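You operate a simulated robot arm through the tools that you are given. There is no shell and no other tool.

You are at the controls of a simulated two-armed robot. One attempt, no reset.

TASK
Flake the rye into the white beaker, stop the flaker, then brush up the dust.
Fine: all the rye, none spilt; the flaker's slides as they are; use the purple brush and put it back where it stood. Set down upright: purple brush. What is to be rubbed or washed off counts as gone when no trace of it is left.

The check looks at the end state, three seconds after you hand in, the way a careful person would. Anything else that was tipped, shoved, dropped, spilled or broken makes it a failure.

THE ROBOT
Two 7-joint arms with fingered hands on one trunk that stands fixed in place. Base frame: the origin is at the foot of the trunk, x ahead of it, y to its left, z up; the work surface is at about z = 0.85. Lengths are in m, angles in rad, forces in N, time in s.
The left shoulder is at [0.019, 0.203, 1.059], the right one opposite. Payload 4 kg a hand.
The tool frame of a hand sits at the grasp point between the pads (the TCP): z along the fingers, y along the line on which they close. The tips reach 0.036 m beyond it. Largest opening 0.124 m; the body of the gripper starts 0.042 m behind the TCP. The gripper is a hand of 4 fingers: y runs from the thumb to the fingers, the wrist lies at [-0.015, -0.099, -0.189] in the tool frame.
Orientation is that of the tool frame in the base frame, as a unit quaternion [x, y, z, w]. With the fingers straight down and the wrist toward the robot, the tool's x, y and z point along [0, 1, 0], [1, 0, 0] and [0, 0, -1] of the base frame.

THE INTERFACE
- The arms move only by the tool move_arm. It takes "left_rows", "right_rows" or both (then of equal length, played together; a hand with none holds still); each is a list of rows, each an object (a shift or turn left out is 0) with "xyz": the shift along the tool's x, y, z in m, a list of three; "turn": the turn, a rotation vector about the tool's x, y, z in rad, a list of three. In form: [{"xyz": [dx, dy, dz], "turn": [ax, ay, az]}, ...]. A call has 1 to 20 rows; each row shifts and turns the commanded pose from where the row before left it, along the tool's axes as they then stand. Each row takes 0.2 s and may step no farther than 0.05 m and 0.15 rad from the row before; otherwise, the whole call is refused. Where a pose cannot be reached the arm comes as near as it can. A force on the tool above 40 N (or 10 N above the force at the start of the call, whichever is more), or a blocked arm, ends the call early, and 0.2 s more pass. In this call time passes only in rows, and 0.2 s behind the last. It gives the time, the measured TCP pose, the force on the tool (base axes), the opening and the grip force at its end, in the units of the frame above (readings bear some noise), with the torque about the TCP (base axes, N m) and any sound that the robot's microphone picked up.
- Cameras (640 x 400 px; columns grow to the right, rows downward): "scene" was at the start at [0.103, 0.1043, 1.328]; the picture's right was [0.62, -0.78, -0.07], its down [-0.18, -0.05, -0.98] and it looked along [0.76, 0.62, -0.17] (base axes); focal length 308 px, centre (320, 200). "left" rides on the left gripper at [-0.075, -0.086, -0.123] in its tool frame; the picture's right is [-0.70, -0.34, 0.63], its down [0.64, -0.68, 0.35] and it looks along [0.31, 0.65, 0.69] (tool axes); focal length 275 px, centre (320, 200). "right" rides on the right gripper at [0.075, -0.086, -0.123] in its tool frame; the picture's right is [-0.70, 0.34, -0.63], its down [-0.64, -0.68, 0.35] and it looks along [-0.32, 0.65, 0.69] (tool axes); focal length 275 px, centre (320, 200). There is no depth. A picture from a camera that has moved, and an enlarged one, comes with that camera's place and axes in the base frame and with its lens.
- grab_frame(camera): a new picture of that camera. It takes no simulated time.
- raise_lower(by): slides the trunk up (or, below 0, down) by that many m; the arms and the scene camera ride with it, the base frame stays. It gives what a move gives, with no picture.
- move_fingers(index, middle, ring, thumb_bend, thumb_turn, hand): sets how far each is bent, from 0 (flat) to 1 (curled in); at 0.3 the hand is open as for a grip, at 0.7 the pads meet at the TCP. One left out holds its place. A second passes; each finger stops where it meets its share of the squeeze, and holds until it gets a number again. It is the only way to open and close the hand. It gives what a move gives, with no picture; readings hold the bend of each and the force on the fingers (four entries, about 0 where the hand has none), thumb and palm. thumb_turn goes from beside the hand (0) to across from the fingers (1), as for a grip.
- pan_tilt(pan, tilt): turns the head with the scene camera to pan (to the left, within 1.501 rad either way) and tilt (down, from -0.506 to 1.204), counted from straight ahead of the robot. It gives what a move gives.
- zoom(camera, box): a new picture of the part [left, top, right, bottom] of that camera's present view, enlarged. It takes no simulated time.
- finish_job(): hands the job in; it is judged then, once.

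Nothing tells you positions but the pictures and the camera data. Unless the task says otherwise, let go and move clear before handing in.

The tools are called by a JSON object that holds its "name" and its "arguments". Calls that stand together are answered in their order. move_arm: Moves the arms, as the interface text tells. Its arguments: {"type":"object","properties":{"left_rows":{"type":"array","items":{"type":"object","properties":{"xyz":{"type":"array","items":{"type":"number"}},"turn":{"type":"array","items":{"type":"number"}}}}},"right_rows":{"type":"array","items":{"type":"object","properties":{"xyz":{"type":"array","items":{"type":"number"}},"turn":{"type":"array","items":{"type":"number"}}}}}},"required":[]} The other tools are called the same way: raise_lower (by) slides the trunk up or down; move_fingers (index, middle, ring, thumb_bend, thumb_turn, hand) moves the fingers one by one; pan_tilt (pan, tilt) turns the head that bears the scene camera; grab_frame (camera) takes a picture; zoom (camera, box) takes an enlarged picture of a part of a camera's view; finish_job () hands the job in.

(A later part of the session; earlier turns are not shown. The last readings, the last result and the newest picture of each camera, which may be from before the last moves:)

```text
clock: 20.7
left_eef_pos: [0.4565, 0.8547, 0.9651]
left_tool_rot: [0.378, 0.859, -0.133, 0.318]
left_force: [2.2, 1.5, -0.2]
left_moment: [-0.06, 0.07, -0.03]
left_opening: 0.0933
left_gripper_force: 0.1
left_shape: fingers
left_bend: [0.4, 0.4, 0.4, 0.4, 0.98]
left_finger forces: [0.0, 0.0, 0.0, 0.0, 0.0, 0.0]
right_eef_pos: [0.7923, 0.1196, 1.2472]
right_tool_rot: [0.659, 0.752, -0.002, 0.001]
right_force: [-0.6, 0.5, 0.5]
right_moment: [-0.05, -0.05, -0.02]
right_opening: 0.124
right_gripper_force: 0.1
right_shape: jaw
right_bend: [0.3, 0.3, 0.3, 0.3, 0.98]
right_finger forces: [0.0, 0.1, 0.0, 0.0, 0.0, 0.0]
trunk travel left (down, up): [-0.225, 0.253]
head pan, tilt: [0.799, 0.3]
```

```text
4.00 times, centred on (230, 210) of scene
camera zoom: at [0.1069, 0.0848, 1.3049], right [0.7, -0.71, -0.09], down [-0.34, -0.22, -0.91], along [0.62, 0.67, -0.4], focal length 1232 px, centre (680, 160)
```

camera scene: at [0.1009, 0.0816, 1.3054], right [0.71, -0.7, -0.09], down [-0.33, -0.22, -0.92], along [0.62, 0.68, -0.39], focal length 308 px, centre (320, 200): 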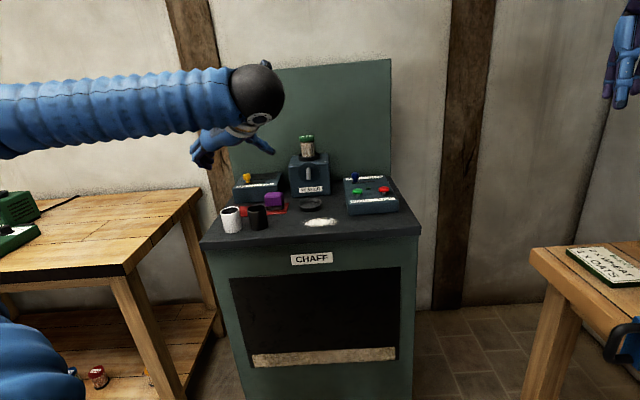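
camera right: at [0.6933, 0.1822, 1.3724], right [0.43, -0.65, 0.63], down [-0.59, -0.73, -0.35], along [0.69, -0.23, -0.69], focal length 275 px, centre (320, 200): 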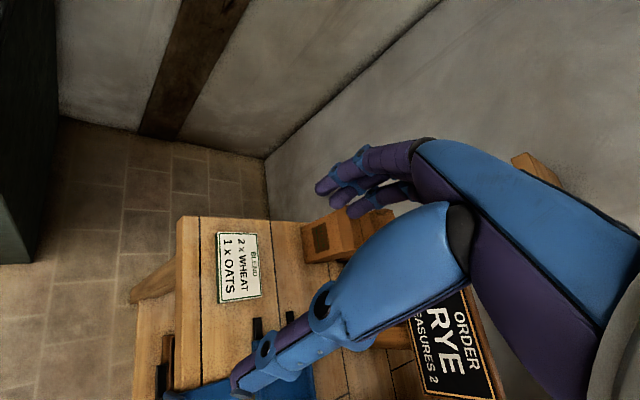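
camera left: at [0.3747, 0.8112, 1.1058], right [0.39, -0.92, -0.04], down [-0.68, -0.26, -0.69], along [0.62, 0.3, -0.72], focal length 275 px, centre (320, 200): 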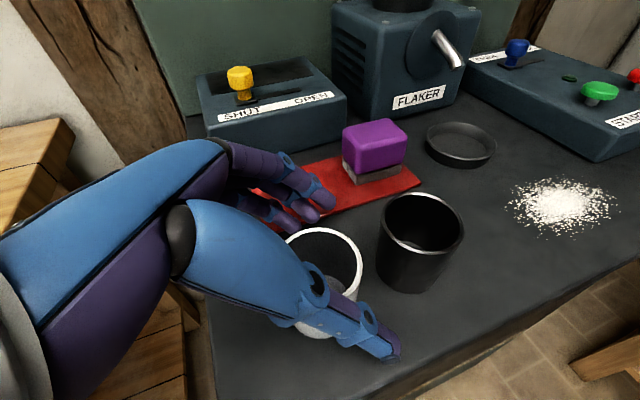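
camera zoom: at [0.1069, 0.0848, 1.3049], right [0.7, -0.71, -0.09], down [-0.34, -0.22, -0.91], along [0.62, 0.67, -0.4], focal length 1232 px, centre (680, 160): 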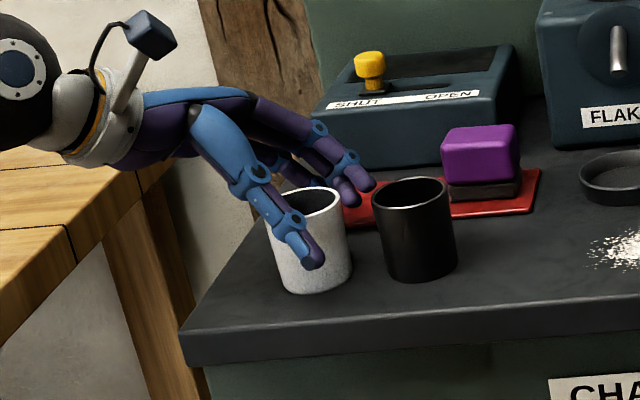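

Fingers straddle the beaker front and back. I go down the last 2 cm and close gently.

{"name": "move_arm", "arguments": {"left_rows": [{"xyz": [0.0071, -0.0005, 0.0084]}, {"xyz": [0.0071, -0.0005, 0.0084]}]}}

{"name": "zoom", "arguments": {"camera": "scene", "box": [190, 170, 290, 240]}}

{"name": "zoom", "arguments": {"camera": "left", "box": [230, 150, 480, 390]}}

```text
clock: 21.3
left_eef_pos: [0.4536, 0.8561, 0.9449]
left_tool_rot: [0.377, 0.86, -0.132, 0.318]
left_force: [0.2, -1.5, 2.7]
left_moment: [0.07, -0.11, -0.07]
left_opening: 0.0932
left_gripper_force: 1.4
left_shape: fingers
left_bend: [0.4, 0.4, 0.4, 0.4, 0.98]
left_finger forces: [0.0, 0.0, 2.2, 0.1, 0.1, 0.0]
right_eef_pos: [0.7928, 0.1193, 1.2481]
right_tool_rot: [0.66, 0.751, -0.001, 0.001]
right_force: [0.8, -0.2, -0.2]
right_moment: [0.01, 0.09, 0.03]
right_opening: 0.124
right_gripper_force: 0.1
right_shape: jaw
right_bend: [0.3, 0.3, 0.3, 0.3, 0.98]
right_finger forces: [0.0, 0.0, 0.0, 0.0, 0.0, 0.1]
trunk travel left (down, up): [-0.225, 0.253]
head pan, tilt: [0.799, 0.3]
```

```text
5.71 times, centred on (240, 205) of scene
camera zoom: at [0.1066, 0.0845, 1.3054], right [0.7, -0.71, -0.09], down [-0.34, -0.22, -0.91], along [0.62, 0.67, -0.4], focal length 1760 px, centre (777, 171)
```

zoom: 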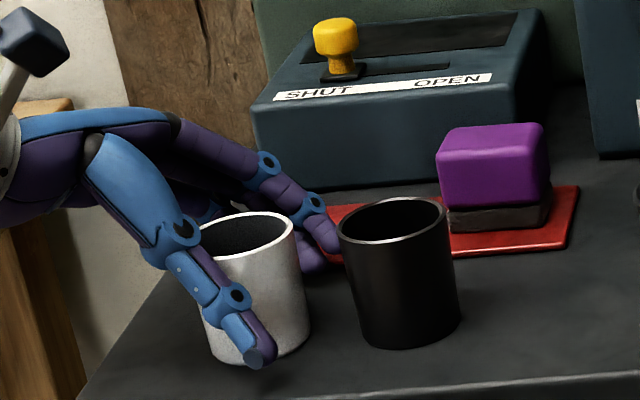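

```text
1.67 times, centred on (355, 270) of left
camera zoom: at [0.3735, 0.8112, 1.086], right [0.39, -0.92, -0.04], down [-0.67, -0.26, -0.69], along [0.62, 0.3, -0.72], focal length 459 px, centre (262, 83)
```

zoom: 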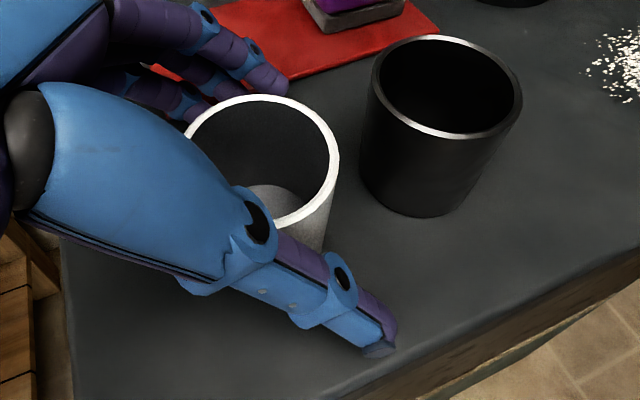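

The ring finger brushes the table (2 N), so I lift 6 mm and close gradually.

{"name": "move_arm", "arguments": {"left_rows": [{"xyz": [-0.0039, 0, -0.0046]}]}}

{"name": "move_fingers", "arguments": {"hand": "left", "index": 0.48, "middle": 0.48, "ring": 0.48, "thumb_bend": 0.48}}

{"name": "zoom", "arguments": {"camera": "left", "box": [230, 150, 480, 390]}}

{"name": "zoom", "arguments": {"camera": "scene", "box": [190, 170, 290, 240]}}

```text
clock: 21.7
left_eef_pos: [0.4482, 0.8556, 0.9508]
left_tool_rot: [0.376, 0.86, -0.131, 0.32]
left_force: [-0.5, -0.2, -0.3]
left_moment: [0.03, 0.0, 0.0]
left_opening: 0.0932
left_gripper_force: 0.0
left_shape: fingers
left_bend: [0.4, 0.4, 0.4, 0.4, 0.98]
left_finger forces: [0.0, 0.0, 0.0, 0.1, 0.0, 0.0]
right_eef_pos: [0.7891, 0.122, 1.2473]
right_tool_rot: [0.659, 0.753, 0.0, 0.0]
right_force: [-0.6, 0.6, -0.2]
right_moment: [0.04, 0.03, -0.01]
right_opening: 0.1242
right_gripper_force: 0.1
right_shape: jaw
right_bend: [0.3, 0.3, 0.3, 0.3, 0.98]
right_finger forces: [0.0, 0.1, 0.1, 0.0, 0.0, 0.0]
trunk travel left (down, up): [-0.225, 0.253]
head pan, tilt: [0.799, 0.3]
```

```text
clock: 22.7
left_eef_pos: [0.4414, 0.8565, 0.956]
left_tool_rot: [0.373, 0.861, -0.126, 0.322]
left_force: [-1.0, 0.4, 0.9]
left_moment: [0.0, -0.05, 0.05]
left_opening: 0.0687
left_gripper_force: 0.4
left_shape: fingers
left_bend: [0.48, 0.48, 0.48, 0.48, 0.97]
left_finger forces: [0.1, 0.0, 0.0, 0.0, 0.0, 0.0]
right_eef_pos: [0.7884, 0.1214, 1.2508]
right_tool_rot: [0.657, 0.754, 0.002, 0.0]
right_force: [-0.9, -0.3, 0.4]
right_moment: [0.01, -0.07, 0.04]
right_opening: 0.1238
right_gripper_force: 0.0
right_shape: jaw
right_bend: [0.3, 0.3, 0.3, 0.3, 0.98]
right_finger forces: [0.0, 0.0, 0.0, 0.0, 0.0, 0.0]
trunk travel left (down, up): [-0.225, 0.253]
head pan, tilt: [0.799, 0.3]
```

```text
1.67 times, centred on (355, 270) of left
camera zoom: at [0.3607, 0.811, 1.0962], right [0.41, -0.91, -0.04], down [-0.67, -0.27, -0.7], along [0.63, 0.31, -0.72], focal length 459 px, centre (262, 83)
```

zoom: 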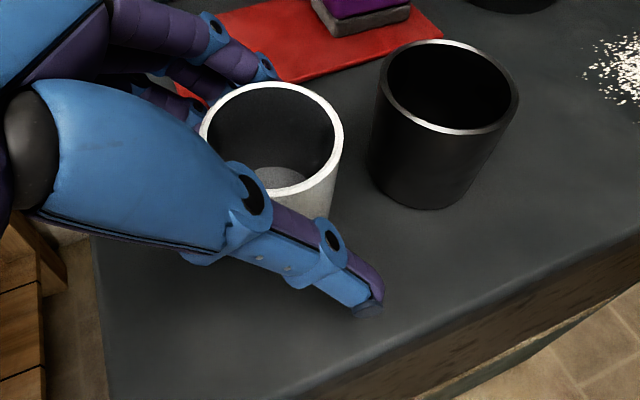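

```text
5.71 times, centred on (240, 205) of scene
camera zoom: at [0.1012, 0.0805, 1.3053], right [0.71, -0.7, -0.09], down [-0.33, -0.22, -0.92], along [0.62, 0.68, -0.39], focal length 1760 px, centre (777, 171)
```

zoom: 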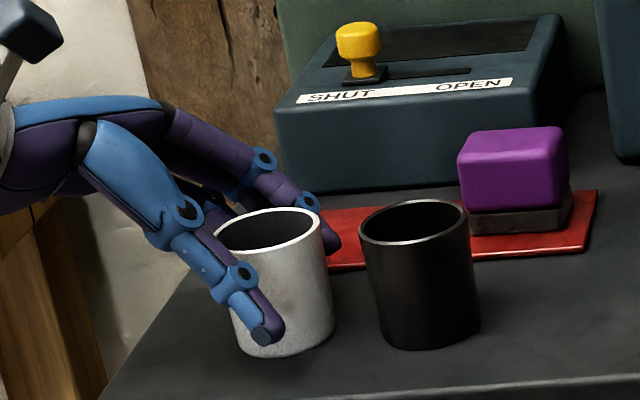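

The hand has drifted a few mm with the trunk's sway; I send a short holding move to see whether it returns.

{"name": "move_arm", "arguments": {"left_rows": [{"xyz": [0, 0, 0]}, {"xyz": [0, 0, 0]}]}}

{"name": "zoom", "arguments": {"camera": "left", "box": [230, 150, 480, 390]}}

```text
clock: 23.3
left_eef_pos: [0.4415, 0.8559, 0.9551]
left_tool_rot: [0.373, 0.861, -0.127, 0.322]
left_force: [-0.3, 0.5, 0.4]
left_moment: [-0.01, -0.02, -0.02]
left_opening: 0.0685
left_gripper_force: 0.1
left_shape: fingers
left_bend: [0.48, 0.48, 0.48, 0.48, 0.97]
left_finger forces: [0.0, 0.0, 0.1, 0.0, 0.0, 0.0]
right_eef_pos: [0.7884, 0.1214, 1.249]
right_tool_rot: [0.657, 0.754, 0.001, 0.0]
right_force: [-1.3, 0.1, 0.1]
right_moment: [-0.02, -0.01, -0.02]
right_opening: 0.1242
right_gripper_force: 0.1
right_shape: jaw
right_bend: [0.3, 0.3, 0.3, 0.3, 0.98]
right_finger forces: [0.0, 0.0, 0.0, 0.0, 0.0, 0.0]
trunk travel left (down, up): [-0.225, 0.253]
head pan, tilt: [0.799, 0.3]
```

```text
1.67 times, centred on (355, 270) of left
camera zoom: at [0.3611, 0.8111, 1.0954], right [0.4, -0.91, -0.04], down [-0.67, -0.27, -0.7], along [0.63, 0.31, -0.72], focal length 459 px, centre (262, 83)
```

zoom: 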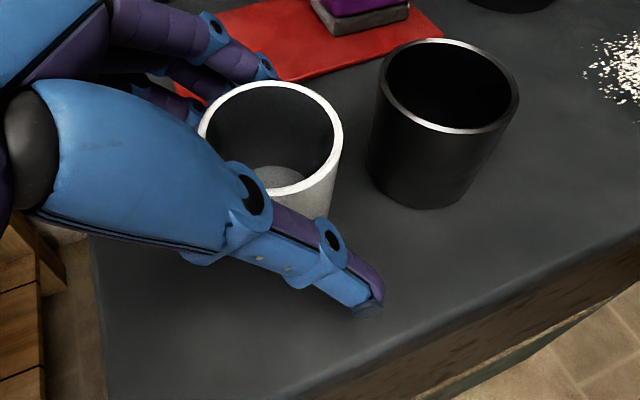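

The offset is steady, so I work from measured poses. I correct by about 1 cm toward the beaker axis and re-check.

{"name": "move_arm", "arguments": {"left_rows": [{"xyz": [-0.0008, 0.0035, 0.004]}, {"xyz": [-0.0008, 0.0035, 0.004]}]}}

{"name": "zoom", "arguments": {"camera": "left", "box": [230, 150, 480, 390]}}

{"name": "zoom", "arguments": {"camera": "scene", "box": [190, 170, 290, 240]}}

```text
clock: 23.9
left_eef_pos: [0.4531, 0.8569, 0.9479]
left_tool_rot: [0.373, 0.861, -0.129, 0.322]
left_force: [0.3, 0.0, 0.2]
left_moment: [0.03, -0.02, 0.03]
left_opening: 0.0687
left_gripper_force: 0.1
left_shape: fingers
left_bend: [0.48, 0.48, 0.48, 0.48, 0.97]
left_finger forces: [0.0, 0.0, 0.0, 0.0, 0.0, 0.0]
right_eef_pos: [0.788, 0.1223, 1.2493]
right_tool_rot: [0.657, 0.754, 0.001, 0.0]
right_force: [-0.1, -0.4, -0.2]
right_moment: [0.03, -0.01, -0.05]
right_opening: 0.1241
right_gripper_force: 0.0
right_shape: jaw
right_bend: [0.3, 0.3, 0.3, 0.3, 0.98]
right_finger forces: [0.1, 0.0, 0.1, 0.0, 0.1, 0.0]
trunk travel left (down, up): [-0.225, 0.253]
head pan, tilt: [0.799, 0.3]
```

```text
1.67 times, centred on (355, 270) of left
camera zoom: at [0.3715, 0.8121, 1.0892], right [0.4, -0.91, -0.04], down [-0.67, -0.27, -0.69], along [0.63, 0.3, -0.72], focal length 459 px, centre (262, 83)
```

zoom: 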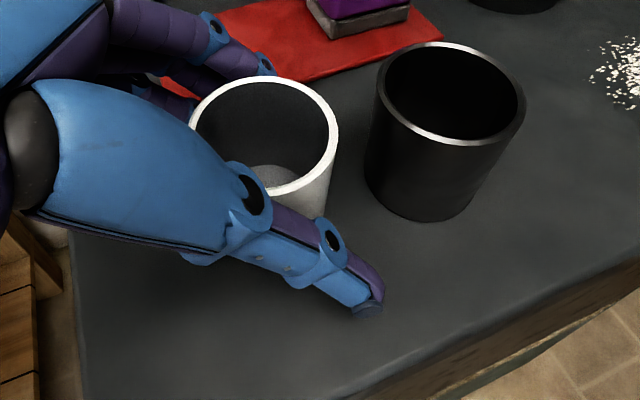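

```text
5.71 times, centred on (240, 205) of scene
camera zoom: at [0.1013, 0.0816, 1.3049], right [0.71, -0.7, -0.09], down [-0.33, -0.22, -0.92], along [0.62, 0.68, -0.39], focal length 1760 px, centre (777, 171)
```

zoom: 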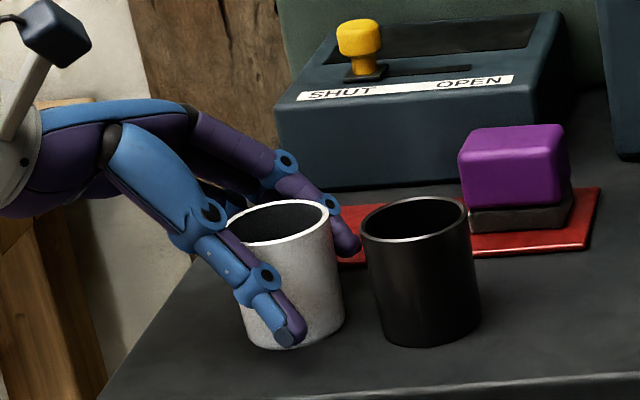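

The thumb nudged the beaker slightly along; now I close the fingers onto it.

{"name": "move_fingers", "arguments": {"hand": "left", "index": 0.6, "middle": 0.6, "ring": 0.6, "thumb_bend": 0.55}}

{"name": "zoom", "arguments": {"camera": "left", "box": [230, 150, 480, 390]}}

{"name": "zoom", "arguments": {"camera": "scene", "box": [190, 170, 290, 240]}}

```text
clock: 24.9
left_eef_pos: [0.4565, 0.8558, 0.9476]
left_tool_rot: [0.375, 0.86, -0.13, 0.32]
left_force: [0.6, 0.1, 2.7]
left_moment: [0.06, -0.11, 0.0]
left_opening: 0.0479
left_gripper_force: 9.1
left_shape: fingers
left_bend: [0.59, 0.57, 0.57, 0.53, 0.96]
left_finger forces: [1.6, 4.3, 3.9, 0.1, 9.0, 0.0]
right_eef_pos: [0.7913, 0.1215, 1.2506]
right_tool_rot: [0.658, 0.753, 0.001, 0.001]
right_force: [-0.3, 0.7, 0.0]
right_moment: [-0.01, 0.0, 0.02]
right_opening: 0.1239
right_gripper_force: 0.1
right_shape: jaw
right_bend: [0.3, 0.3, 0.3, 0.3, 0.98]
right_finger forces: [0.0, 0.0, 0.1, 0.0, 0.0, 0.0]
trunk travel left (down, up): [-0.225, 0.253]
head pan, tilt: [0.799, 0.3]
```

```text
1.67 times, centred on (355, 270) of left
camera zoom: at [0.3749, 0.8117, 1.0888], right [0.4, -0.92, -0.04], down [-0.67, -0.27, -0.69], along [0.62, 0.3, -0.72], focal length 459 px, centre (262, 83)
```

zoom: 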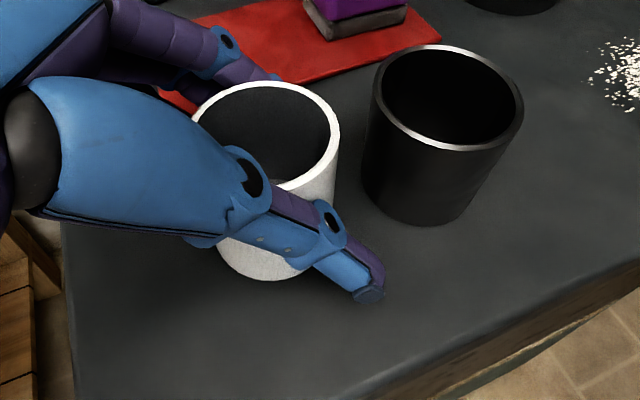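

```text
5.71 times, centred on (240, 205) of scene
camera zoom: at [0.1028, 0.0826, 1.3053], right [0.71, -0.7, -0.09], down [-0.34, -0.22, -0.92], along [0.62, 0.68, -0.39], focal length 1760 px, centre (777, 171)
```

zoom: 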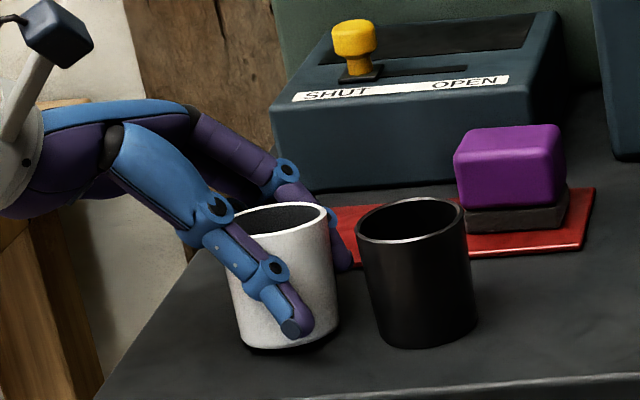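

Gripped with 9 N. I lift straight up 10 cm.

{"name": "move_arm", "arguments": {"left_rows": [{"xyz": [-0.0065, 0.0002, -0.0076]}, {"xyz": [-0.0129, 0.0003, -0.0153]}, {"xyz": [-0.0129, 0.0003, -0.0153]}, {"xyz": [-0.0129, 0.0003, -0.0153]}, {"xyz": [-0.0129, 0.0003, -0.0153]}, {"xyz": [-0.0065, 0.0002, -0.0076]}]}}

{"name": "grab_frame", "arguments": {"camera": "left"}}

{"name": "zoom", "arguments": {"camera": "scene", "box": [170, 130, 310, 240]}}

```text
clock: 26.3
left_eef_pos: [0.4583, 0.858, 1.046]
left_tool_rot: [0.376, 0.86, -0.13, 0.321]
left_force: [-1.5, -1.4, -2.4]
left_moment: [-0.02, -0.04, -0.01]
left_opening: 0.0477
left_gripper_force: 8.5
left_shape: fingers
left_bend: [0.59, 0.57, 0.57, 0.53, 0.96]
left_finger forces: [1.6, 3.7, 3.6, 0.1, 8.5, 0.1]
right_eef_pos: [0.7892, 0.1215, 1.2475]
right_tool_rot: [0.658, 0.753, -0.002, 0.0]
right_force: [0.9, -0.2, 0.1]
right_moment: [0.0, 0.04, 0.0]
right_opening: 0.1239
right_gripper_force: 0.0
right_shape: jaw
right_bend: [0.3, 0.3, 0.3, 0.3, 0.98]
right_finger forces: [0.0, 0.0, 0.0, 0.0, 0.1, 0.1]
trunk travel left (down, up): [-0.225, 0.253]
head pan, tilt: [0.799, 0.3]
```

```text
taken
camera left: at [0.3774, 0.8135, 1.1879], right [0.4, -0.92, -0.04], down [-0.67, -0.26, -0.69], along [0.63, 0.3, -0.72], focal length 275 px, centre (320, 200)
```

left: 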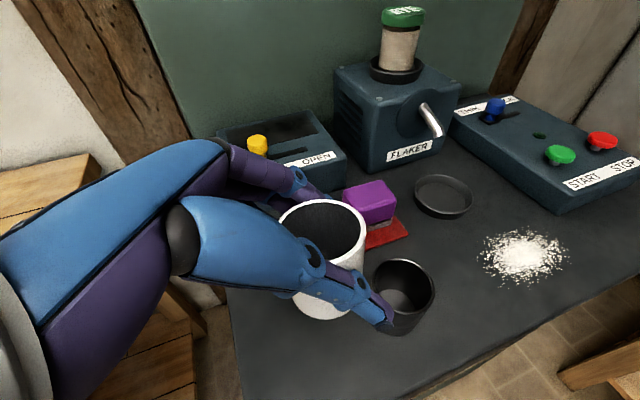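

```text
3.64 times, centred on (240, 185) of scene
camera zoom: at [0.1037, 0.0841, 1.3045], right [0.71, -0.7, -0.09], down [-0.34, -0.22, -0.91], along [0.62, 0.68, -0.39], focal length 1120 px, centre (611, 254)
```

zoom: 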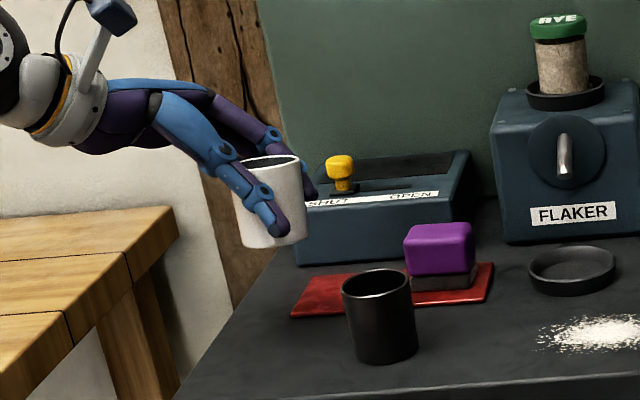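

The beaker is held nearly upright. I turn the hand a quarter turn about the vertical so that it points forward.

{"name": "move_arm", "arguments": {"left_rows": [{"turn": [-0.0928, 0.0026, -0.1087]}, {"turn": [-0.0928, 0.0026, -0.1087]}, {"turn": [-0.0928, 0.0026, -0.1087]}, {"turn": [-0.0928, 0.0026, -0.1087]}, {"turn": [-0.0928, 0.0026, -0.1087]}, {"turn": [-0.0928, 0.0026, -0.1087]}, {"turn": [-0.0928, 0.0026, -0.1087]}, {"turn": [-0.0928, 0.0026, -0.1087]}, {"turn": [-0.0928, 0.0026, -0.1087]}, {"turn": [-0.0928, 0.0026, -0.1087]}, {"turn": [-0.0928, 0.0026, -0.1087]}]}}

{"name": "grab_frame", "arguments": {"camera": "left"}}

{"name": "zoom", "arguments": {"camera": "scene", "box": [160, 110, 360, 240]}}

```text
clock: 28.7
left_eef_pos: [0.4676, 0.856, 1.0432]
left_tool_rot: [-0.34, 0.876, 0.136, 0.315]
left_force: [1.4, 0.0, -1.8]
left_moment: [-0.01, 0.04, 0.07]
left_opening: 0.0471
left_gripper_force: 8.4
left_shape: fingers
left_bend: [0.59, 0.57, 0.57, 0.53, 0.96]
left_finger forces: [1.5, 3.7, 3.3, 0.0, 8.1, 0.0]
right_eef_pos: [0.7949, 0.12, 1.2468]
right_tool_rot: [0.66, 0.751, -0.002, 0.001]
right_force: [0.1, 0.0, 0.1]
right_moment: [-0.01, 0.03, 0.01]
right_opening: 0.124
right_gripper_force: 0.0
right_shape: jaw
right_bend: [0.3, 0.3, 0.3, 0.3, 0.98]
right_finger forces: [0.0, 0.0, 0.1, 0.0, 0.0, 0.0]
trunk travel left (down, up): [-0.225, 0.253]
head pan, tilt: [0.799, 0.3]
```

```text
taken
camera left: at [0.5102, 0.7758, 1.1839], right [0.92, 0.4, -0.04], down [0.26, -0.67, -0.7], along [-0.31, 0.63, -0.72], focal length 275 px, centre (320, 200)
```

left: 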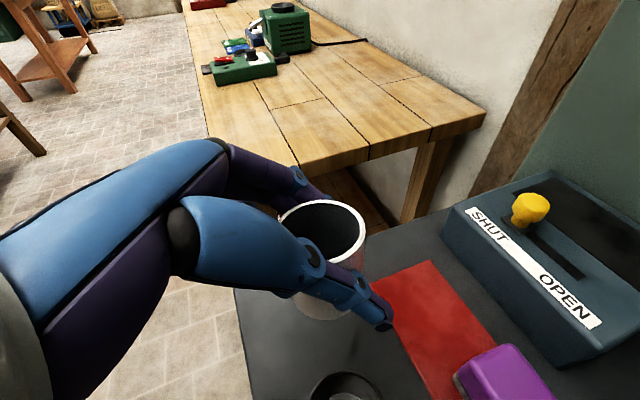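

```text
3.08 times, centred on (260, 175) of scene
camera zoom: at [0.1084, 0.0857, 1.3052], right [0.7, -0.71, -0.09], down [-0.34, -0.22, -0.91], along [0.62, 0.67, -0.4], focal length 948 px, centre (505, 277)
```

zoom: 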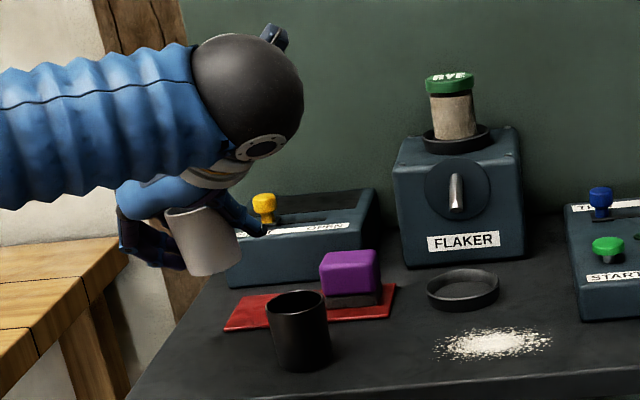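

The beaker is held but leans a bit. I zoom in to measure the lean so I can correct it before setting down.

{"name": "zoom", "arguments": {"camera": "scene", "box": [195, 165, 255, 210]}}

{"name": "zoom", "arguments": {"camera": "left", "box": [250, 170, 410, 350]}}

```text
8.89 times, centred on (225, 188) of scene
camera zoom: at [0.1084, 0.0857, 1.3052], right [0.7, -0.71, -0.09], down [-0.34, -0.22, -0.91], along [0.62, 0.67, -0.4], focal length 2738 px, centre (1164, 311)
```

zoom: 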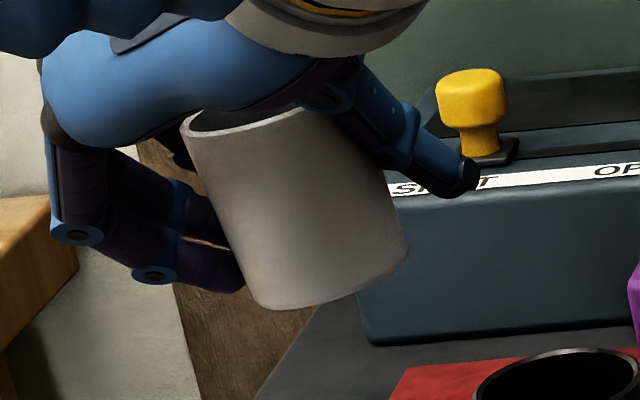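

```text
2.22 times, centred on (330, 260) of left
camera zoom: at [0.5102, 0.7758, 1.1839], right [0.92, 0.4, -0.04], down [0.26, -0.67, -0.7], along [-0.31, 0.63, -0.72], focal length 612 px, centre (298, 67)
```

zoom: 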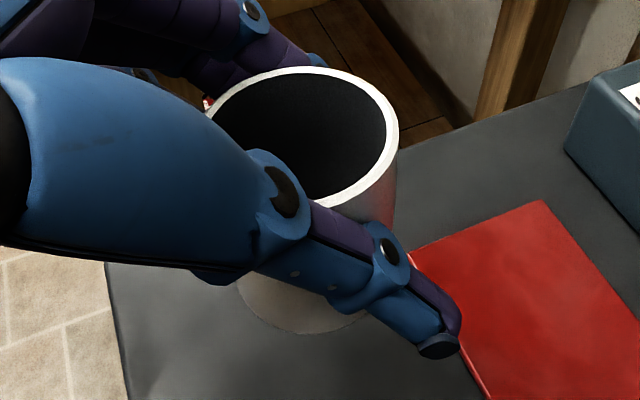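

The beaker leans about 10° to the left and about 4° forward. I rotate the hand to straighten it and move sideways to in front of the flaker, well above everything.

{"name": "move_arm", "arguments": {"left_rows": [{"turn": [-0.0644, -0.0344, 0.0531]}, {"turn": [-0.0644, -0.0344, 0.0531]}, {"xyz": [-0.0015, -0.0421, -0.0098]}, {"xyz": [-0.0015, -0.0421, -0.0098]}, {"xyz": [-0.0015, -0.0421, -0.0098]}, {"xyz": [-0.0015, -0.0421, -0.0098]}, {"xyz": [-0.0015, -0.0421, -0.0098]}]}}

{"name": "grab_frame", "arguments": {"camera": "left"}}

{"name": "zoom", "arguments": {"camera": "scene", "box": [200, 110, 400, 240]}}

```text
clock: 30.5
left_eef_pos: [0.5819, 0.6803, 1.1107]
left_tool_rot: [-0.322, 0.851, 0.203, 0.36]
left_force: [-0.9, 0.2, -1.5]
left_moment: [-0.04, -0.02, -0.03]
left_opening: 0.047
left_gripper_force: 8.1
left_shape: fingers
left_bend: [0.59, 0.57, 0.57, 0.53, 0.96]
left_finger forces: [1.3, 3.5, 3.3, 0.1, 7.6, 0.0]
right_eef_pos: [0.7901, 0.1229, 1.2519]
right_tool_rot: [0.655, 0.756, 0.001, 0.001]
right_force: [-0.1, 0.3, 0.1]
right_moment: [-0.03, -0.01, -0.02]
right_opening: 0.1239
right_gripper_force: 0.0
right_shape: jaw
right_bend: [0.3, 0.3, 0.3, 0.3, 0.98]
right_finger forces: [0.1, 0.1, 0.0, 0.1, 0.1, 0.0]
trunk travel left (down, up): [-0.225, 0.253]
head pan, tilt: [0.799, 0.3]
stopped in row 7 (left hand): the arm was blocked; the commanded pose is now the measured one
```

```text
taken
camera left: at [0.6213, 0.5778, 1.237], right [0.91, 0.41, 0.06], down [0.3, -0.54, -0.79], along [-0.29, 0.74, -0.61], focal length 275 px, centre (320, 200)
```

left: 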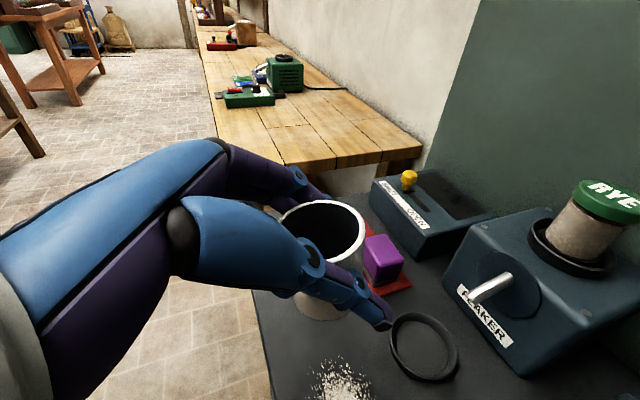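

```text
3.08 times, centred on (300, 175) of scene
camera zoom: at [0.1028, 0.0783, 1.3056], right [0.71, -0.7, -0.09], down [-0.33, -0.22, -0.92], along [0.62, 0.68, -0.39], focal length 948 px, centre (382, 277)
```

zoom: 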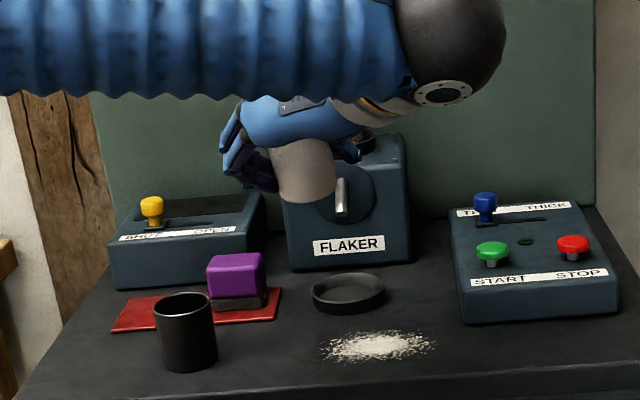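

The wrist hit a limit in this posture (it stopped early and rose). I turn back ~32° about the vertical, so that the hand comes more from the left, which should free the wrist.

{"name": "move_arm", "arguments": {"left_rows": [{"turn": [0.1042, -0.016, 0.0918]}, {"turn": [0.1042, -0.016, 0.0918]}, {"turn": [0.1042, -0.016, 0.0918]}, {"turn": [0.1042, -0.016, 0.0918]}]}}

{"name": "grab_frame", "arguments": {"camera": "left"}}

{"name": "zoom", "arguments": {"camera": "scene", "box": [200, 110, 400, 240]}}

```text
clock: 31.5
left_eef_pos: [0.5862, 0.6805, 1.1069]
left_tool_rot: [-0.072, 0.908, 0.095, 0.401]
left_force: [-1.4, 0.6, -1.5]
left_moment: [-0.06, -0.02, -0.09]
left_opening: 0.0471
left_gripper_force: 6.9
left_shape: fingers
left_bend: [0.59, 0.57, 0.57, 0.53, 0.96]
left_finger forces: [1.3, 3.4, 3.1, 0.1, 7.2, 0.0]
right_eef_pos: [0.791, 0.1216, 1.2491]
right_tool_rot: [0.657, 0.754, 0.0, 0.001]
right_force: [0.1, 0.0, 0.9]
right_moment: [0.0, 0.06, -0.02]
right_opening: 0.1239
right_gripper_force: 0.2
right_shape: jaw
right_bend: [0.3, 0.3, 0.3, 0.3, 0.98]
right_finger forces: [0.1, 0.0, 0.1, 0.0, 0.0, 0.0]
trunk travel left (down, up): [-0.225, 0.253]
head pan, tilt: [0.799, 0.3]
```

```text
taken
camera left: at [0.5641, 0.5727, 1.2334], right [0.99, -0.14, 0.06], down [-0.04, -0.62, -0.79], along [0.15, 0.77, -0.62], focal length 275 px, centre (320, 200)
```

left: 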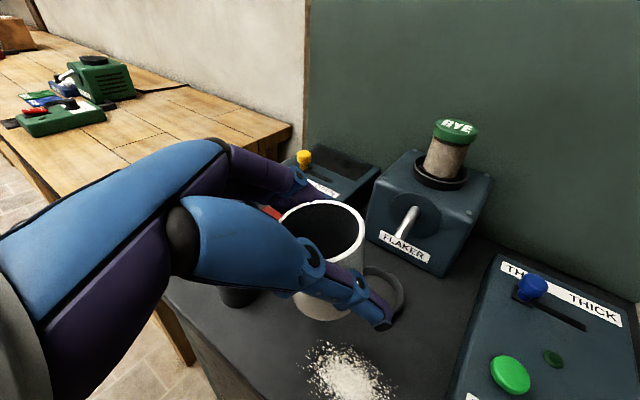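

```text
3.08 times, centred on (300, 175) of scene
camera zoom: at [0.1044, 0.083, 1.3052], right [0.71, -0.7, -0.09], down [-0.34, -0.22, -0.92], along [0.62, 0.68, -0.39], focal length 948 px, centre (382, 277)
```

zoom: 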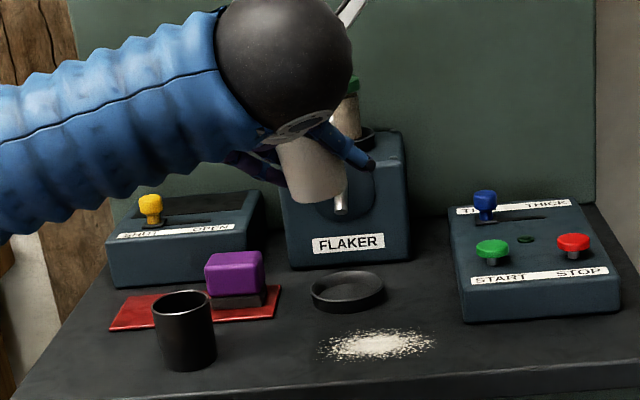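

The turn tracked well. I zoom in to measure the beaker's lean again.

{"name": "zoom", "arguments": {"camera": "scene", "box": [275, 140, 335, 185]}}

{"name": "zoom", "arguments": {"camera": "left", "box": [250, 170, 410, 350]}}

```text
8.89 times, centred on (305, 162) of scene
camera zoom: at [0.1044, 0.083, 1.3052], right [0.71, -0.7, -0.09], down [-0.34, -0.22, -0.92], along [0.62, 0.68, -0.39], focal length 2738 px, centre (453, 533)
```

zoom: 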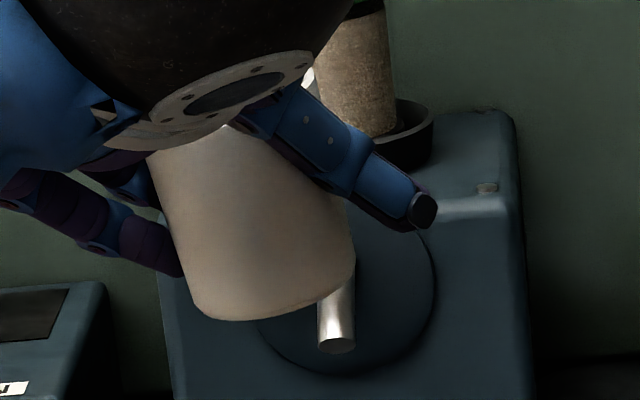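

```text
2.22 times, centred on (330, 260) of left
camera zoom: at [0.5641, 0.5727, 1.2334], right [0.99, -0.14, 0.06], down [-0.04, -0.62, -0.79], along [0.15, 0.77, -0.62], focal length 612 px, centre (298, 67)
```

zoom: 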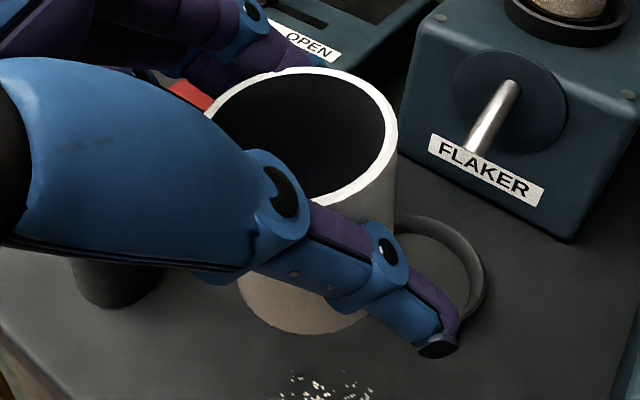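

I straighten the beaker using the lean measured in the tool frame.

{"name": "move_arm", "arguments": {"left_rows": [{"turn": [-0.0559, 0.0693, 0.0751]}, {"xyz": [0, 0, 0]}]}}

{"name": "zoom", "arguments": {"camera": "scene", "box": [265, 140, 345, 200]}}

{"name": "grab_frame", "arguments": {"camera": "left"}}

```text
clock: 32.1
left_eef_pos: [0.5833, 0.6816, 1.1067]
left_tool_rot: [-0.053, 0.92, 0.134, 0.363]
left_force: [-0.7, 0.0, -1.5]
left_moment: [-0.02, 0.03, 0.0]
left_opening: 0.0467
left_gripper_force: 7.4
left_shape: fingers
left_bend: [0.59, 0.57, 0.57, 0.53, 0.96]
left_finger forces: [1.2, 3.3, 3.0, 0.0, 7.2, 0.1]
right_eef_pos: [0.7916, 0.1214, 1.249]
right_tool_rot: [0.657, 0.754, 0.0, 0.001]
right_force: [-0.2, 0.5, 0.3]
right_moment: [-0.02, -0.01, 0.0]
right_opening: 0.1241
right_gripper_force: 0.0
right_shape: jaw
right_bend: [0.3, 0.3, 0.3, 0.3, 0.98]
right_finger forces: [0.0, 0.1, 0.0, 0.0, 0.1, 0.0]
trunk travel left (down, up): [-0.225, 0.253]
head pan, tilt: [0.799, 0.3]
```

```text
6.67 times, centred on (305, 170) of scene
camera zoom: at [0.1042, 0.0828, 1.3052], right [0.71, -0.7, -0.09], down [-0.34, -0.22, -0.92], along [0.62, 0.68, -0.39], focal length 2054 px, centre (420, 400)
```

zoom: 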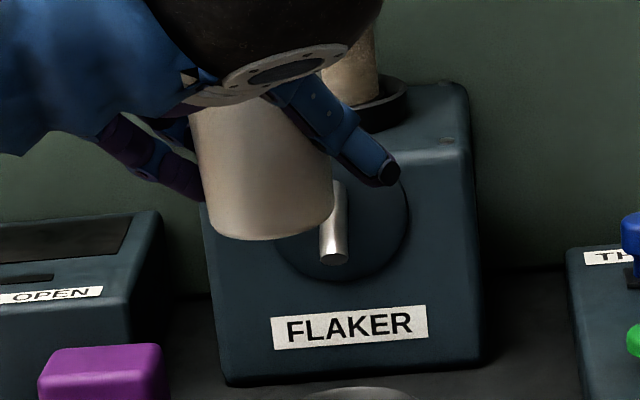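

```text
taken
camera left: at [0.5745, 0.5641, 1.2262], right [0.99, -0.14, -0.04], down [-0.11, -0.56, -0.82], along [0.1, 0.82, -0.57], focal length 275 px, centre (320, 200)
```

left: 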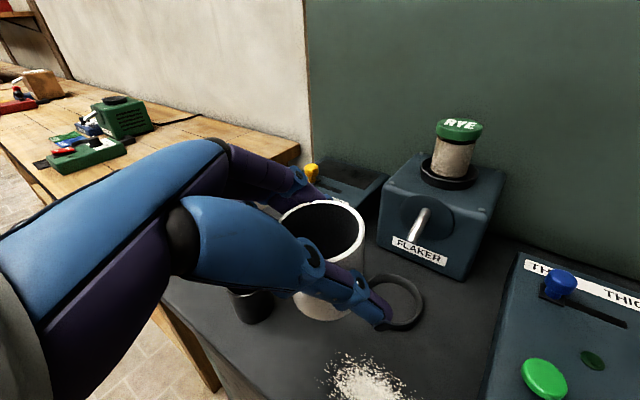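

The beaker is upright within a couple of degrees. Now I measure ring and spout again from this closer view.

{"name": "zoom", "arguments": {"camera": "left", "box": [340, 180, 500, 340]}}

{"name": "zoom", "arguments": {"camera": "scene", "box": [285, 160, 345, 220]}}

```text
2.50 times, centred on (420, 260) of left
camera zoom: at [0.5745, 0.5641, 1.2262], right [0.99, -0.14, -0.04], down [-0.11, -0.56, -0.82], along [0.1, 0.82, -0.57], focal length 688 px, centre (70, 50)
```

zoom: 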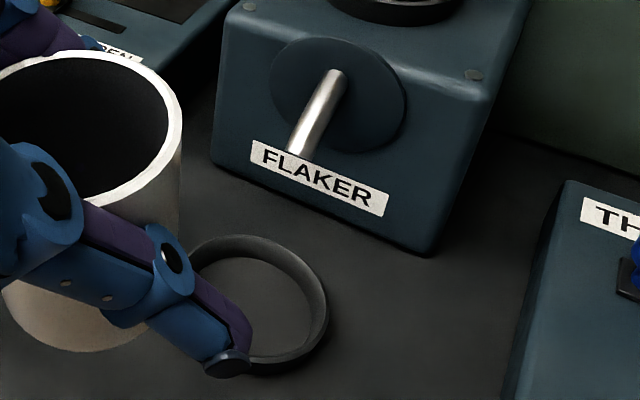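

```text
6.67 times, centred on (315, 190) of scene
camera zoom: at [0.1042, 0.0828, 1.3052], right [0.71, -0.7, -0.09], down [-0.34, -0.22, -0.92], along [0.62, 0.68, -0.39], focal length 2054 px, centre (353, 267)
```

zoom: 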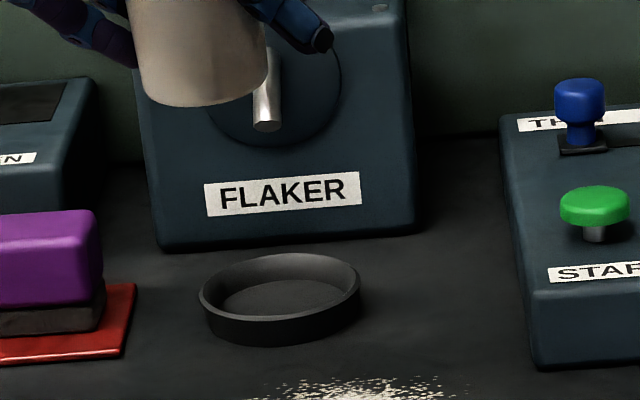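

Ring centre re-measured at (0.6945, 0.777), rim z≈0.909, spout bottom z≈0.98. I bring the beaker down to a stage in front of the ring.

{"name": "move_arm", "arguments": {"left_rows": [{"xyz": [0.0122, -0.0031, 0.0233]}, {"xyz": [0.0122, -0.0031, 0.0233]}, {"xyz": [0.0122, -0.0031, 0.0233]}, {"xyz": [0.0122, -0.0031, 0.0233]}, {"xyz": [0.0122, -0.0031, 0.0233]}, {"xyz": [0, 0, 0]}]}}

{"name": "grab_frame", "arguments": {"camera": "left"}}

{"name": "zoom", "arguments": {"camera": "scene", "box": [255, 150, 355, 240]}}

```text
clock: 33.5
left_eef_pos: [0.6168, 0.7011, 0.9824]
left_tool_rot: [-0.055, 0.92, 0.134, 0.364]
left_force: [1.2, 0.6, -1.8]
left_moment: [-0.01, 0.02, -0.04]
left_opening: 0.0469
left_gripper_force: 6.9
left_shape: fingers
left_bend: [0.59, 0.57, 0.58, 0.53, 0.96]
left_finger forces: [1.2, 3.3, 2.9, 0.0, 7.3, 0.0]
right_eef_pos: [0.7915, 0.1228, 1.2508]
right_tool_rot: [0.655, 0.756, 0.0, 0.001]
right_force: [0.2, -0.6, -0.8]
right_moment: [0.02, 0.01, -0.01]
right_opening: 0.1239
right_gripper_force: 0.0
right_shape: jaw
right_bend: [0.3, 0.3, 0.3, 0.3, 0.98]
right_finger forces: [0.0, 0.0, 0.0, 0.0, 0.0, 0.1]
trunk travel left (down, up): [-0.225, 0.253]
head pan, tilt: [0.799, 0.3]
```

```text
taken
camera left: at [0.6079, 0.5825, 1.102], right [0.99, -0.14, -0.04], down [-0.11, -0.56, -0.82], along [0.09, 0.82, -0.57], focal length 275 px, centre (320, 200)
```

left: 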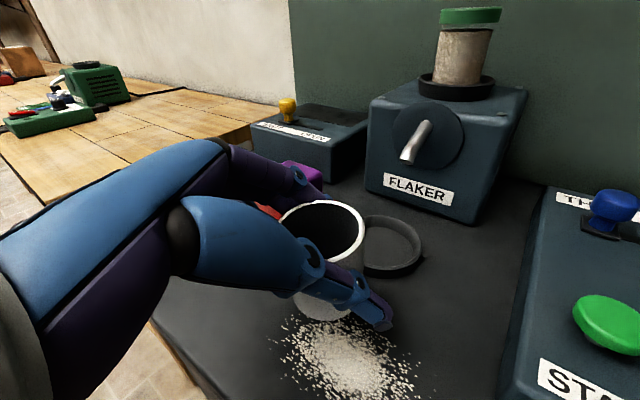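

```text
4.44 times, centred on (305, 195) of scene
camera zoom: at [0.104, 0.0822, 1.3057], right [0.71, -0.7, -0.09], down [-0.34, -0.22, -0.92], along [0.62, 0.68, -0.39], focal length 1369 px, centre (387, 222)
```

zoom: 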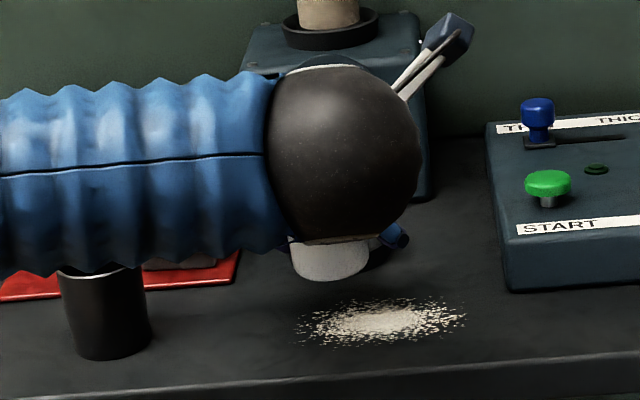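

The hand is staged; the forearm is well in front of and above the black beaker. I zoom in the hand camera for ring and spout.

{"name": "zoom", "arguments": {"camera": "left", "box": [260, 90, 480, 340]}}

```text
1.60 times, centred on (370, 215) of left
camera zoom: at [0.6079, 0.5825, 1.102], right [0.99, -0.14, -0.04], down [-0.11, -0.56, -0.82], along [0.09, 0.82, -0.57], focal length 440 px, centre (240, 176)
```

zoom: 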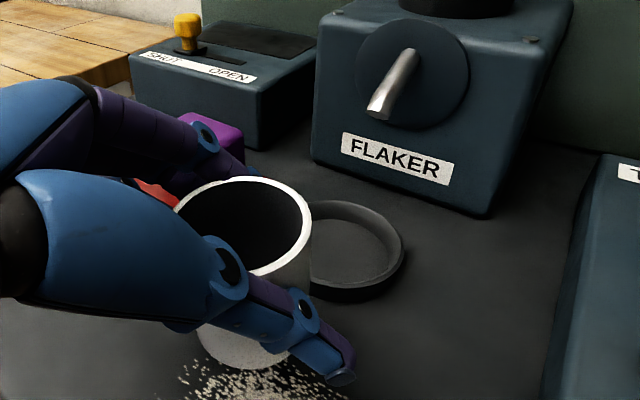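

The index finger could pass close to the spout, so I turn the hand ~11° further about the vertical to move the fingers to the beaker's left side.

{"name": "move_arm", "arguments": {"left_rows": [{"turn": [-0.0682, 0.0208, -0.0698]}, {"turn": [-0.0682, 0.0208, -0.0698]}, {"xyz": [0, 0, 0]}]}}

{"name": "grab_frame", "arguments": {"camera": "left"}}

{"name": "zoom", "arguments": {"camera": "left", "box": [260, 90, 480, 340]}}

```text
clock: 34.3
left_eef_pos: [0.6187, 0.6994, 0.9818]
left_tool_rot: [-0.144, 0.911, 0.169, 0.349]
left_force: [-1.3, -0.1, -1.5]
left_moment: [-0.04, -0.02, 0.01]
left_opening: 0.0467
left_gripper_force: 7.3
left_shape: fingers
left_bend: [0.59, 0.57, 0.58, 0.53, 0.96]
left_finger forces: [1.2, 3.2, 2.9, 0.0, 7.2, 0.1]
right_eef_pos: [0.7892, 0.1217, 1.2477]
right_tool_rot: [0.657, 0.754, -0.001, 0.001]
right_force: [-0.5, -0.3, 0.3]
right_moment: [-0.02, 0.0, 0.03]
right_opening: 0.1239
right_gripper_force: 0.1
right_shape: jaw
right_bend: [0.3, 0.3, 0.3, 0.3, 0.98]
right_finger forces: [0.0, 0.0, 0.0, 0.0, 0.1, 0.0]
trunk travel left (down, up): [-0.225, 0.253]
head pan, tilt: [0.799, 0.3]
```

```text
taken
camera left: at [0.6315, 0.5826, 1.1], right [1.0, 0.06, -0.04], down [0.0, -0.57, -0.82], along [-0.07, 0.82, -0.57], focal length 275 px, centre (320, 200)
```

left: 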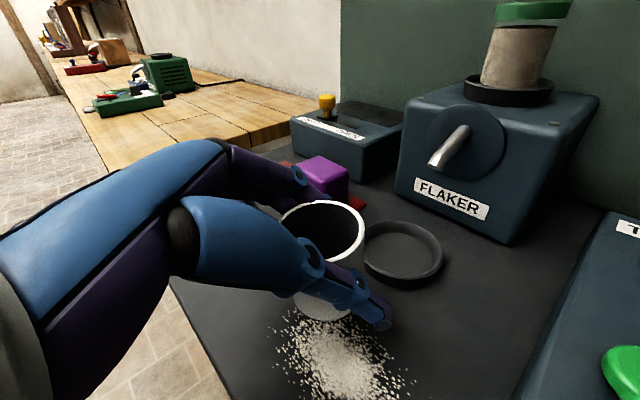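

```text
1.60 times, centred on (370, 215) of left
camera zoom: at [0.6315, 0.5826, 1.1], right [1.0, 0.06, -0.04], down [0.0, -0.57, -0.82], along [-0.07, 0.82, -0.57], focal length 440 px, centre (240, 176)
```

zoom: 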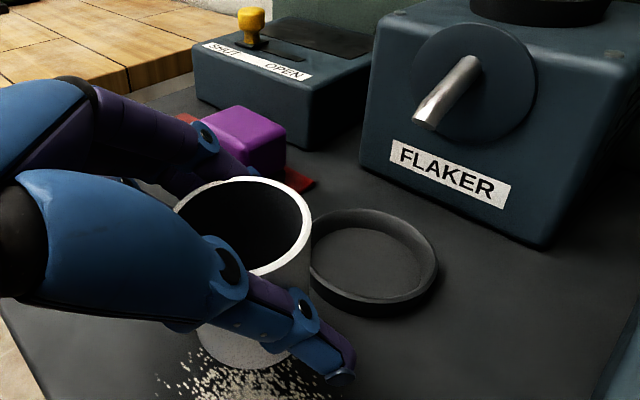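

Ring confirmed again at (0.692–0.695, 0.777). I lower to crossing height and move forward about 6 cm, then check.

{"name": "move_arm", "arguments": {"left_rows": [{"xyz": [0.0108, -0.0033, 0.0111]}, {"xyz": [-0.0122, 0.0069, 0.0139]}, {"xyz": [-0.0122, 0.0069, 0.0139]}, {"xyz": [-0.0122, 0.0069, 0.0139]}, {"xyz": [0, 0, 0]}]}}

{"name": "zoom", "arguments": {"camera": "left", "box": [240, 80, 500, 360]}}

{"name": "zoom", "arguments": {"camera": "scene", "box": [255, 150, 355, 240]}}

```text
clock: 35.5
left_eef_pos: [0.6618, 0.7425, 0.9645]
left_tool_rot: [-0.144, 0.911, 0.168, 0.348]
left_force: [0.7, -0.3, -1.5]
left_moment: [0.01, 0.0, 0.01]
left_opening: 0.0469
left_gripper_force: 6.8
left_shape: fingers
left_bend: [0.59, 0.57, 0.58, 0.53, 0.96]
left_finger forces: [1.1, 3.2, 2.8, 0.0, 7.1, 0.0]
right_eef_pos: [0.7916, 0.1231, 1.2491]
right_tool_rot: [0.657, 0.754, -0.001, 0.0]
right_force: [-0.3, -0.9, 0.0]
right_moment: [0.0, 0.01, -0.02]
right_opening: 0.1239
right_gripper_force: 0.0
right_shape: jaw
right_bend: [0.3, 0.3, 0.3, 0.3, 0.98]
right_finger forces: [0.0, 0.0, 0.0, 0.1, 0.0, 0.1]
trunk travel left (down, up): [-0.225, 0.253]
head pan, tilt: [0.799, 0.3]
```

```text
1.43 times, centred on (370, 220) of left
camera zoom: at [0.6747, 0.6251, 1.0838], right [1.0, 0.06, -0.04], down [0.0, -0.57, -0.82], along [-0.07, 0.82, -0.57], focal length 393 px, centre (249, 171)
```

zoom: 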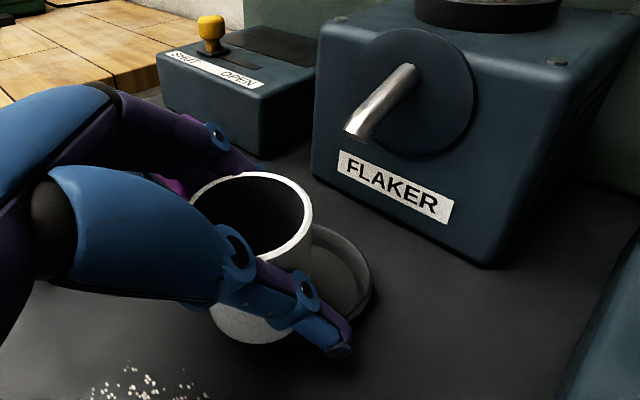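

```text
4.44 times, centred on (305, 195) of scene
camera zoom: at [0.1044, 0.083, 1.3052], right [0.71, -0.7, -0.09], down [-0.34, -0.22, -0.92], along [0.62, 0.68, -0.39], focal length 1369 px, centre (387, 222)
```

zoom: 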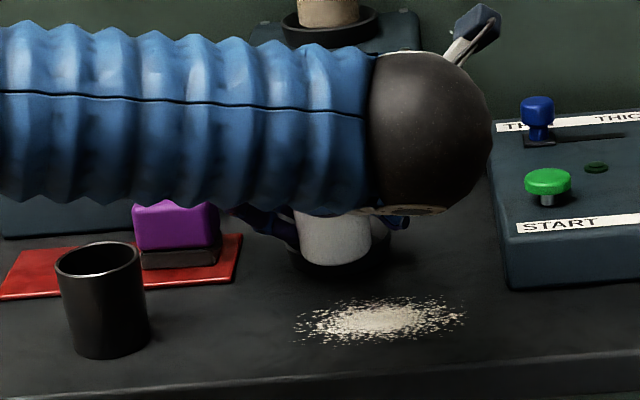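

No contact so far; I advance the remaining 3.8 cm into position over the ring.

{"name": "move_arm", "arguments": {"left_rows": [{"xyz": [-0.0082, 0.004, 0.0087]}, {"xyz": [-0.008, 0.004, 0.009]}, {"xyz": [-0.008, 0.004, 0.009]}, {"xyz": [0, 0, 0]}]}}

{"name": "zoom", "arguments": {"camera": "left", "box": [240, 80, 500, 360]}}

{"name": "zoom", "arguments": {"camera": "scene", "box": [255, 150, 355, 240]}}

```text
clock: 36.5
left_eef_pos: [0.6905, 0.7686, 0.9627]
left_tool_rot: [-0.145, 0.91, 0.169, 0.349]
left_force: [0.3, 0.4, -1.6]
left_moment: [-0.02, 0.01, -0.03]
left_opening: 0.0468
left_gripper_force: 7.5
left_shape: fingers
left_bend: [0.59, 0.57, 0.58, 0.53, 0.96]
left_finger forces: [1.3, 3.2, 2.9, 0.0, 7.1, 0.0]
right_eef_pos: [0.79, 0.1227, 1.2491]
right_tool_rot: [0.657, 0.754, 0.0, 0.001]
right_force: [0.2, 0.7, -0.5]
right_moment: [-0.01, 0.01, 0.04]
right_opening: 0.1242
right_gripper_force: 0.2
right_shape: jaw
right_bend: [0.3, 0.3, 0.3, 0.3, 0.98]
right_finger forces: [0.0, 0.1, 0.1, 0.0, 0.1, 0.0]
trunk travel left (down, up): [-0.225, 0.253]
head pan, tilt: [0.799, 0.3]
```

```text
1.43 times, centred on (370, 220) of left
camera zoom: at [0.7034, 0.6503, 1.083], right [1.0, 0.06, -0.04], down [0.0, -0.57, -0.82], along [-0.07, 0.82, -0.57], focal length 393 px, centre (249, 171)
```

zoom: 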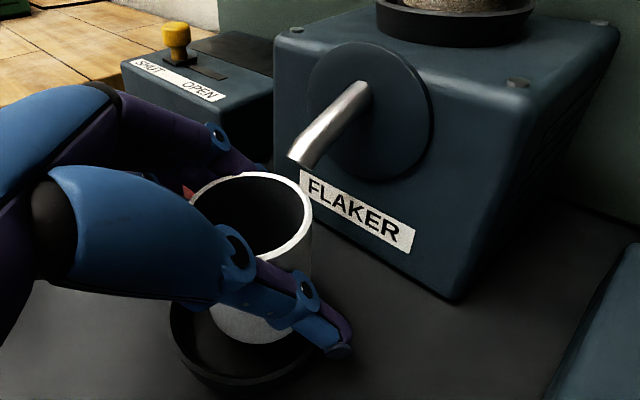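

```text
4.44 times, centred on (305, 195) of scene
camera zoom: at [0.1045, 0.0831, 1.3052], right [0.71, -0.7, -0.09], down [-0.34, -0.22, -0.92], along [0.62, 0.68, -0.39], focal length 1369 px, centre (387, 222)
```

zoom: 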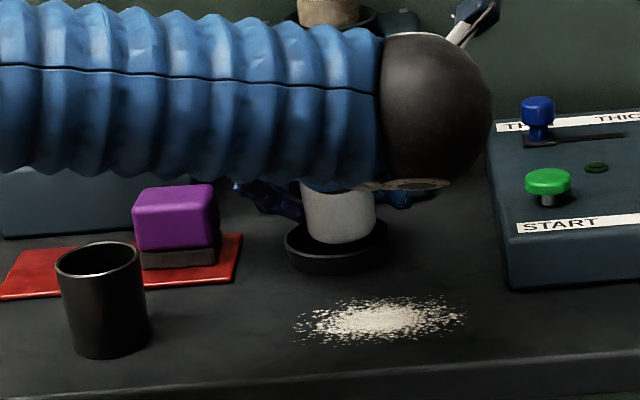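

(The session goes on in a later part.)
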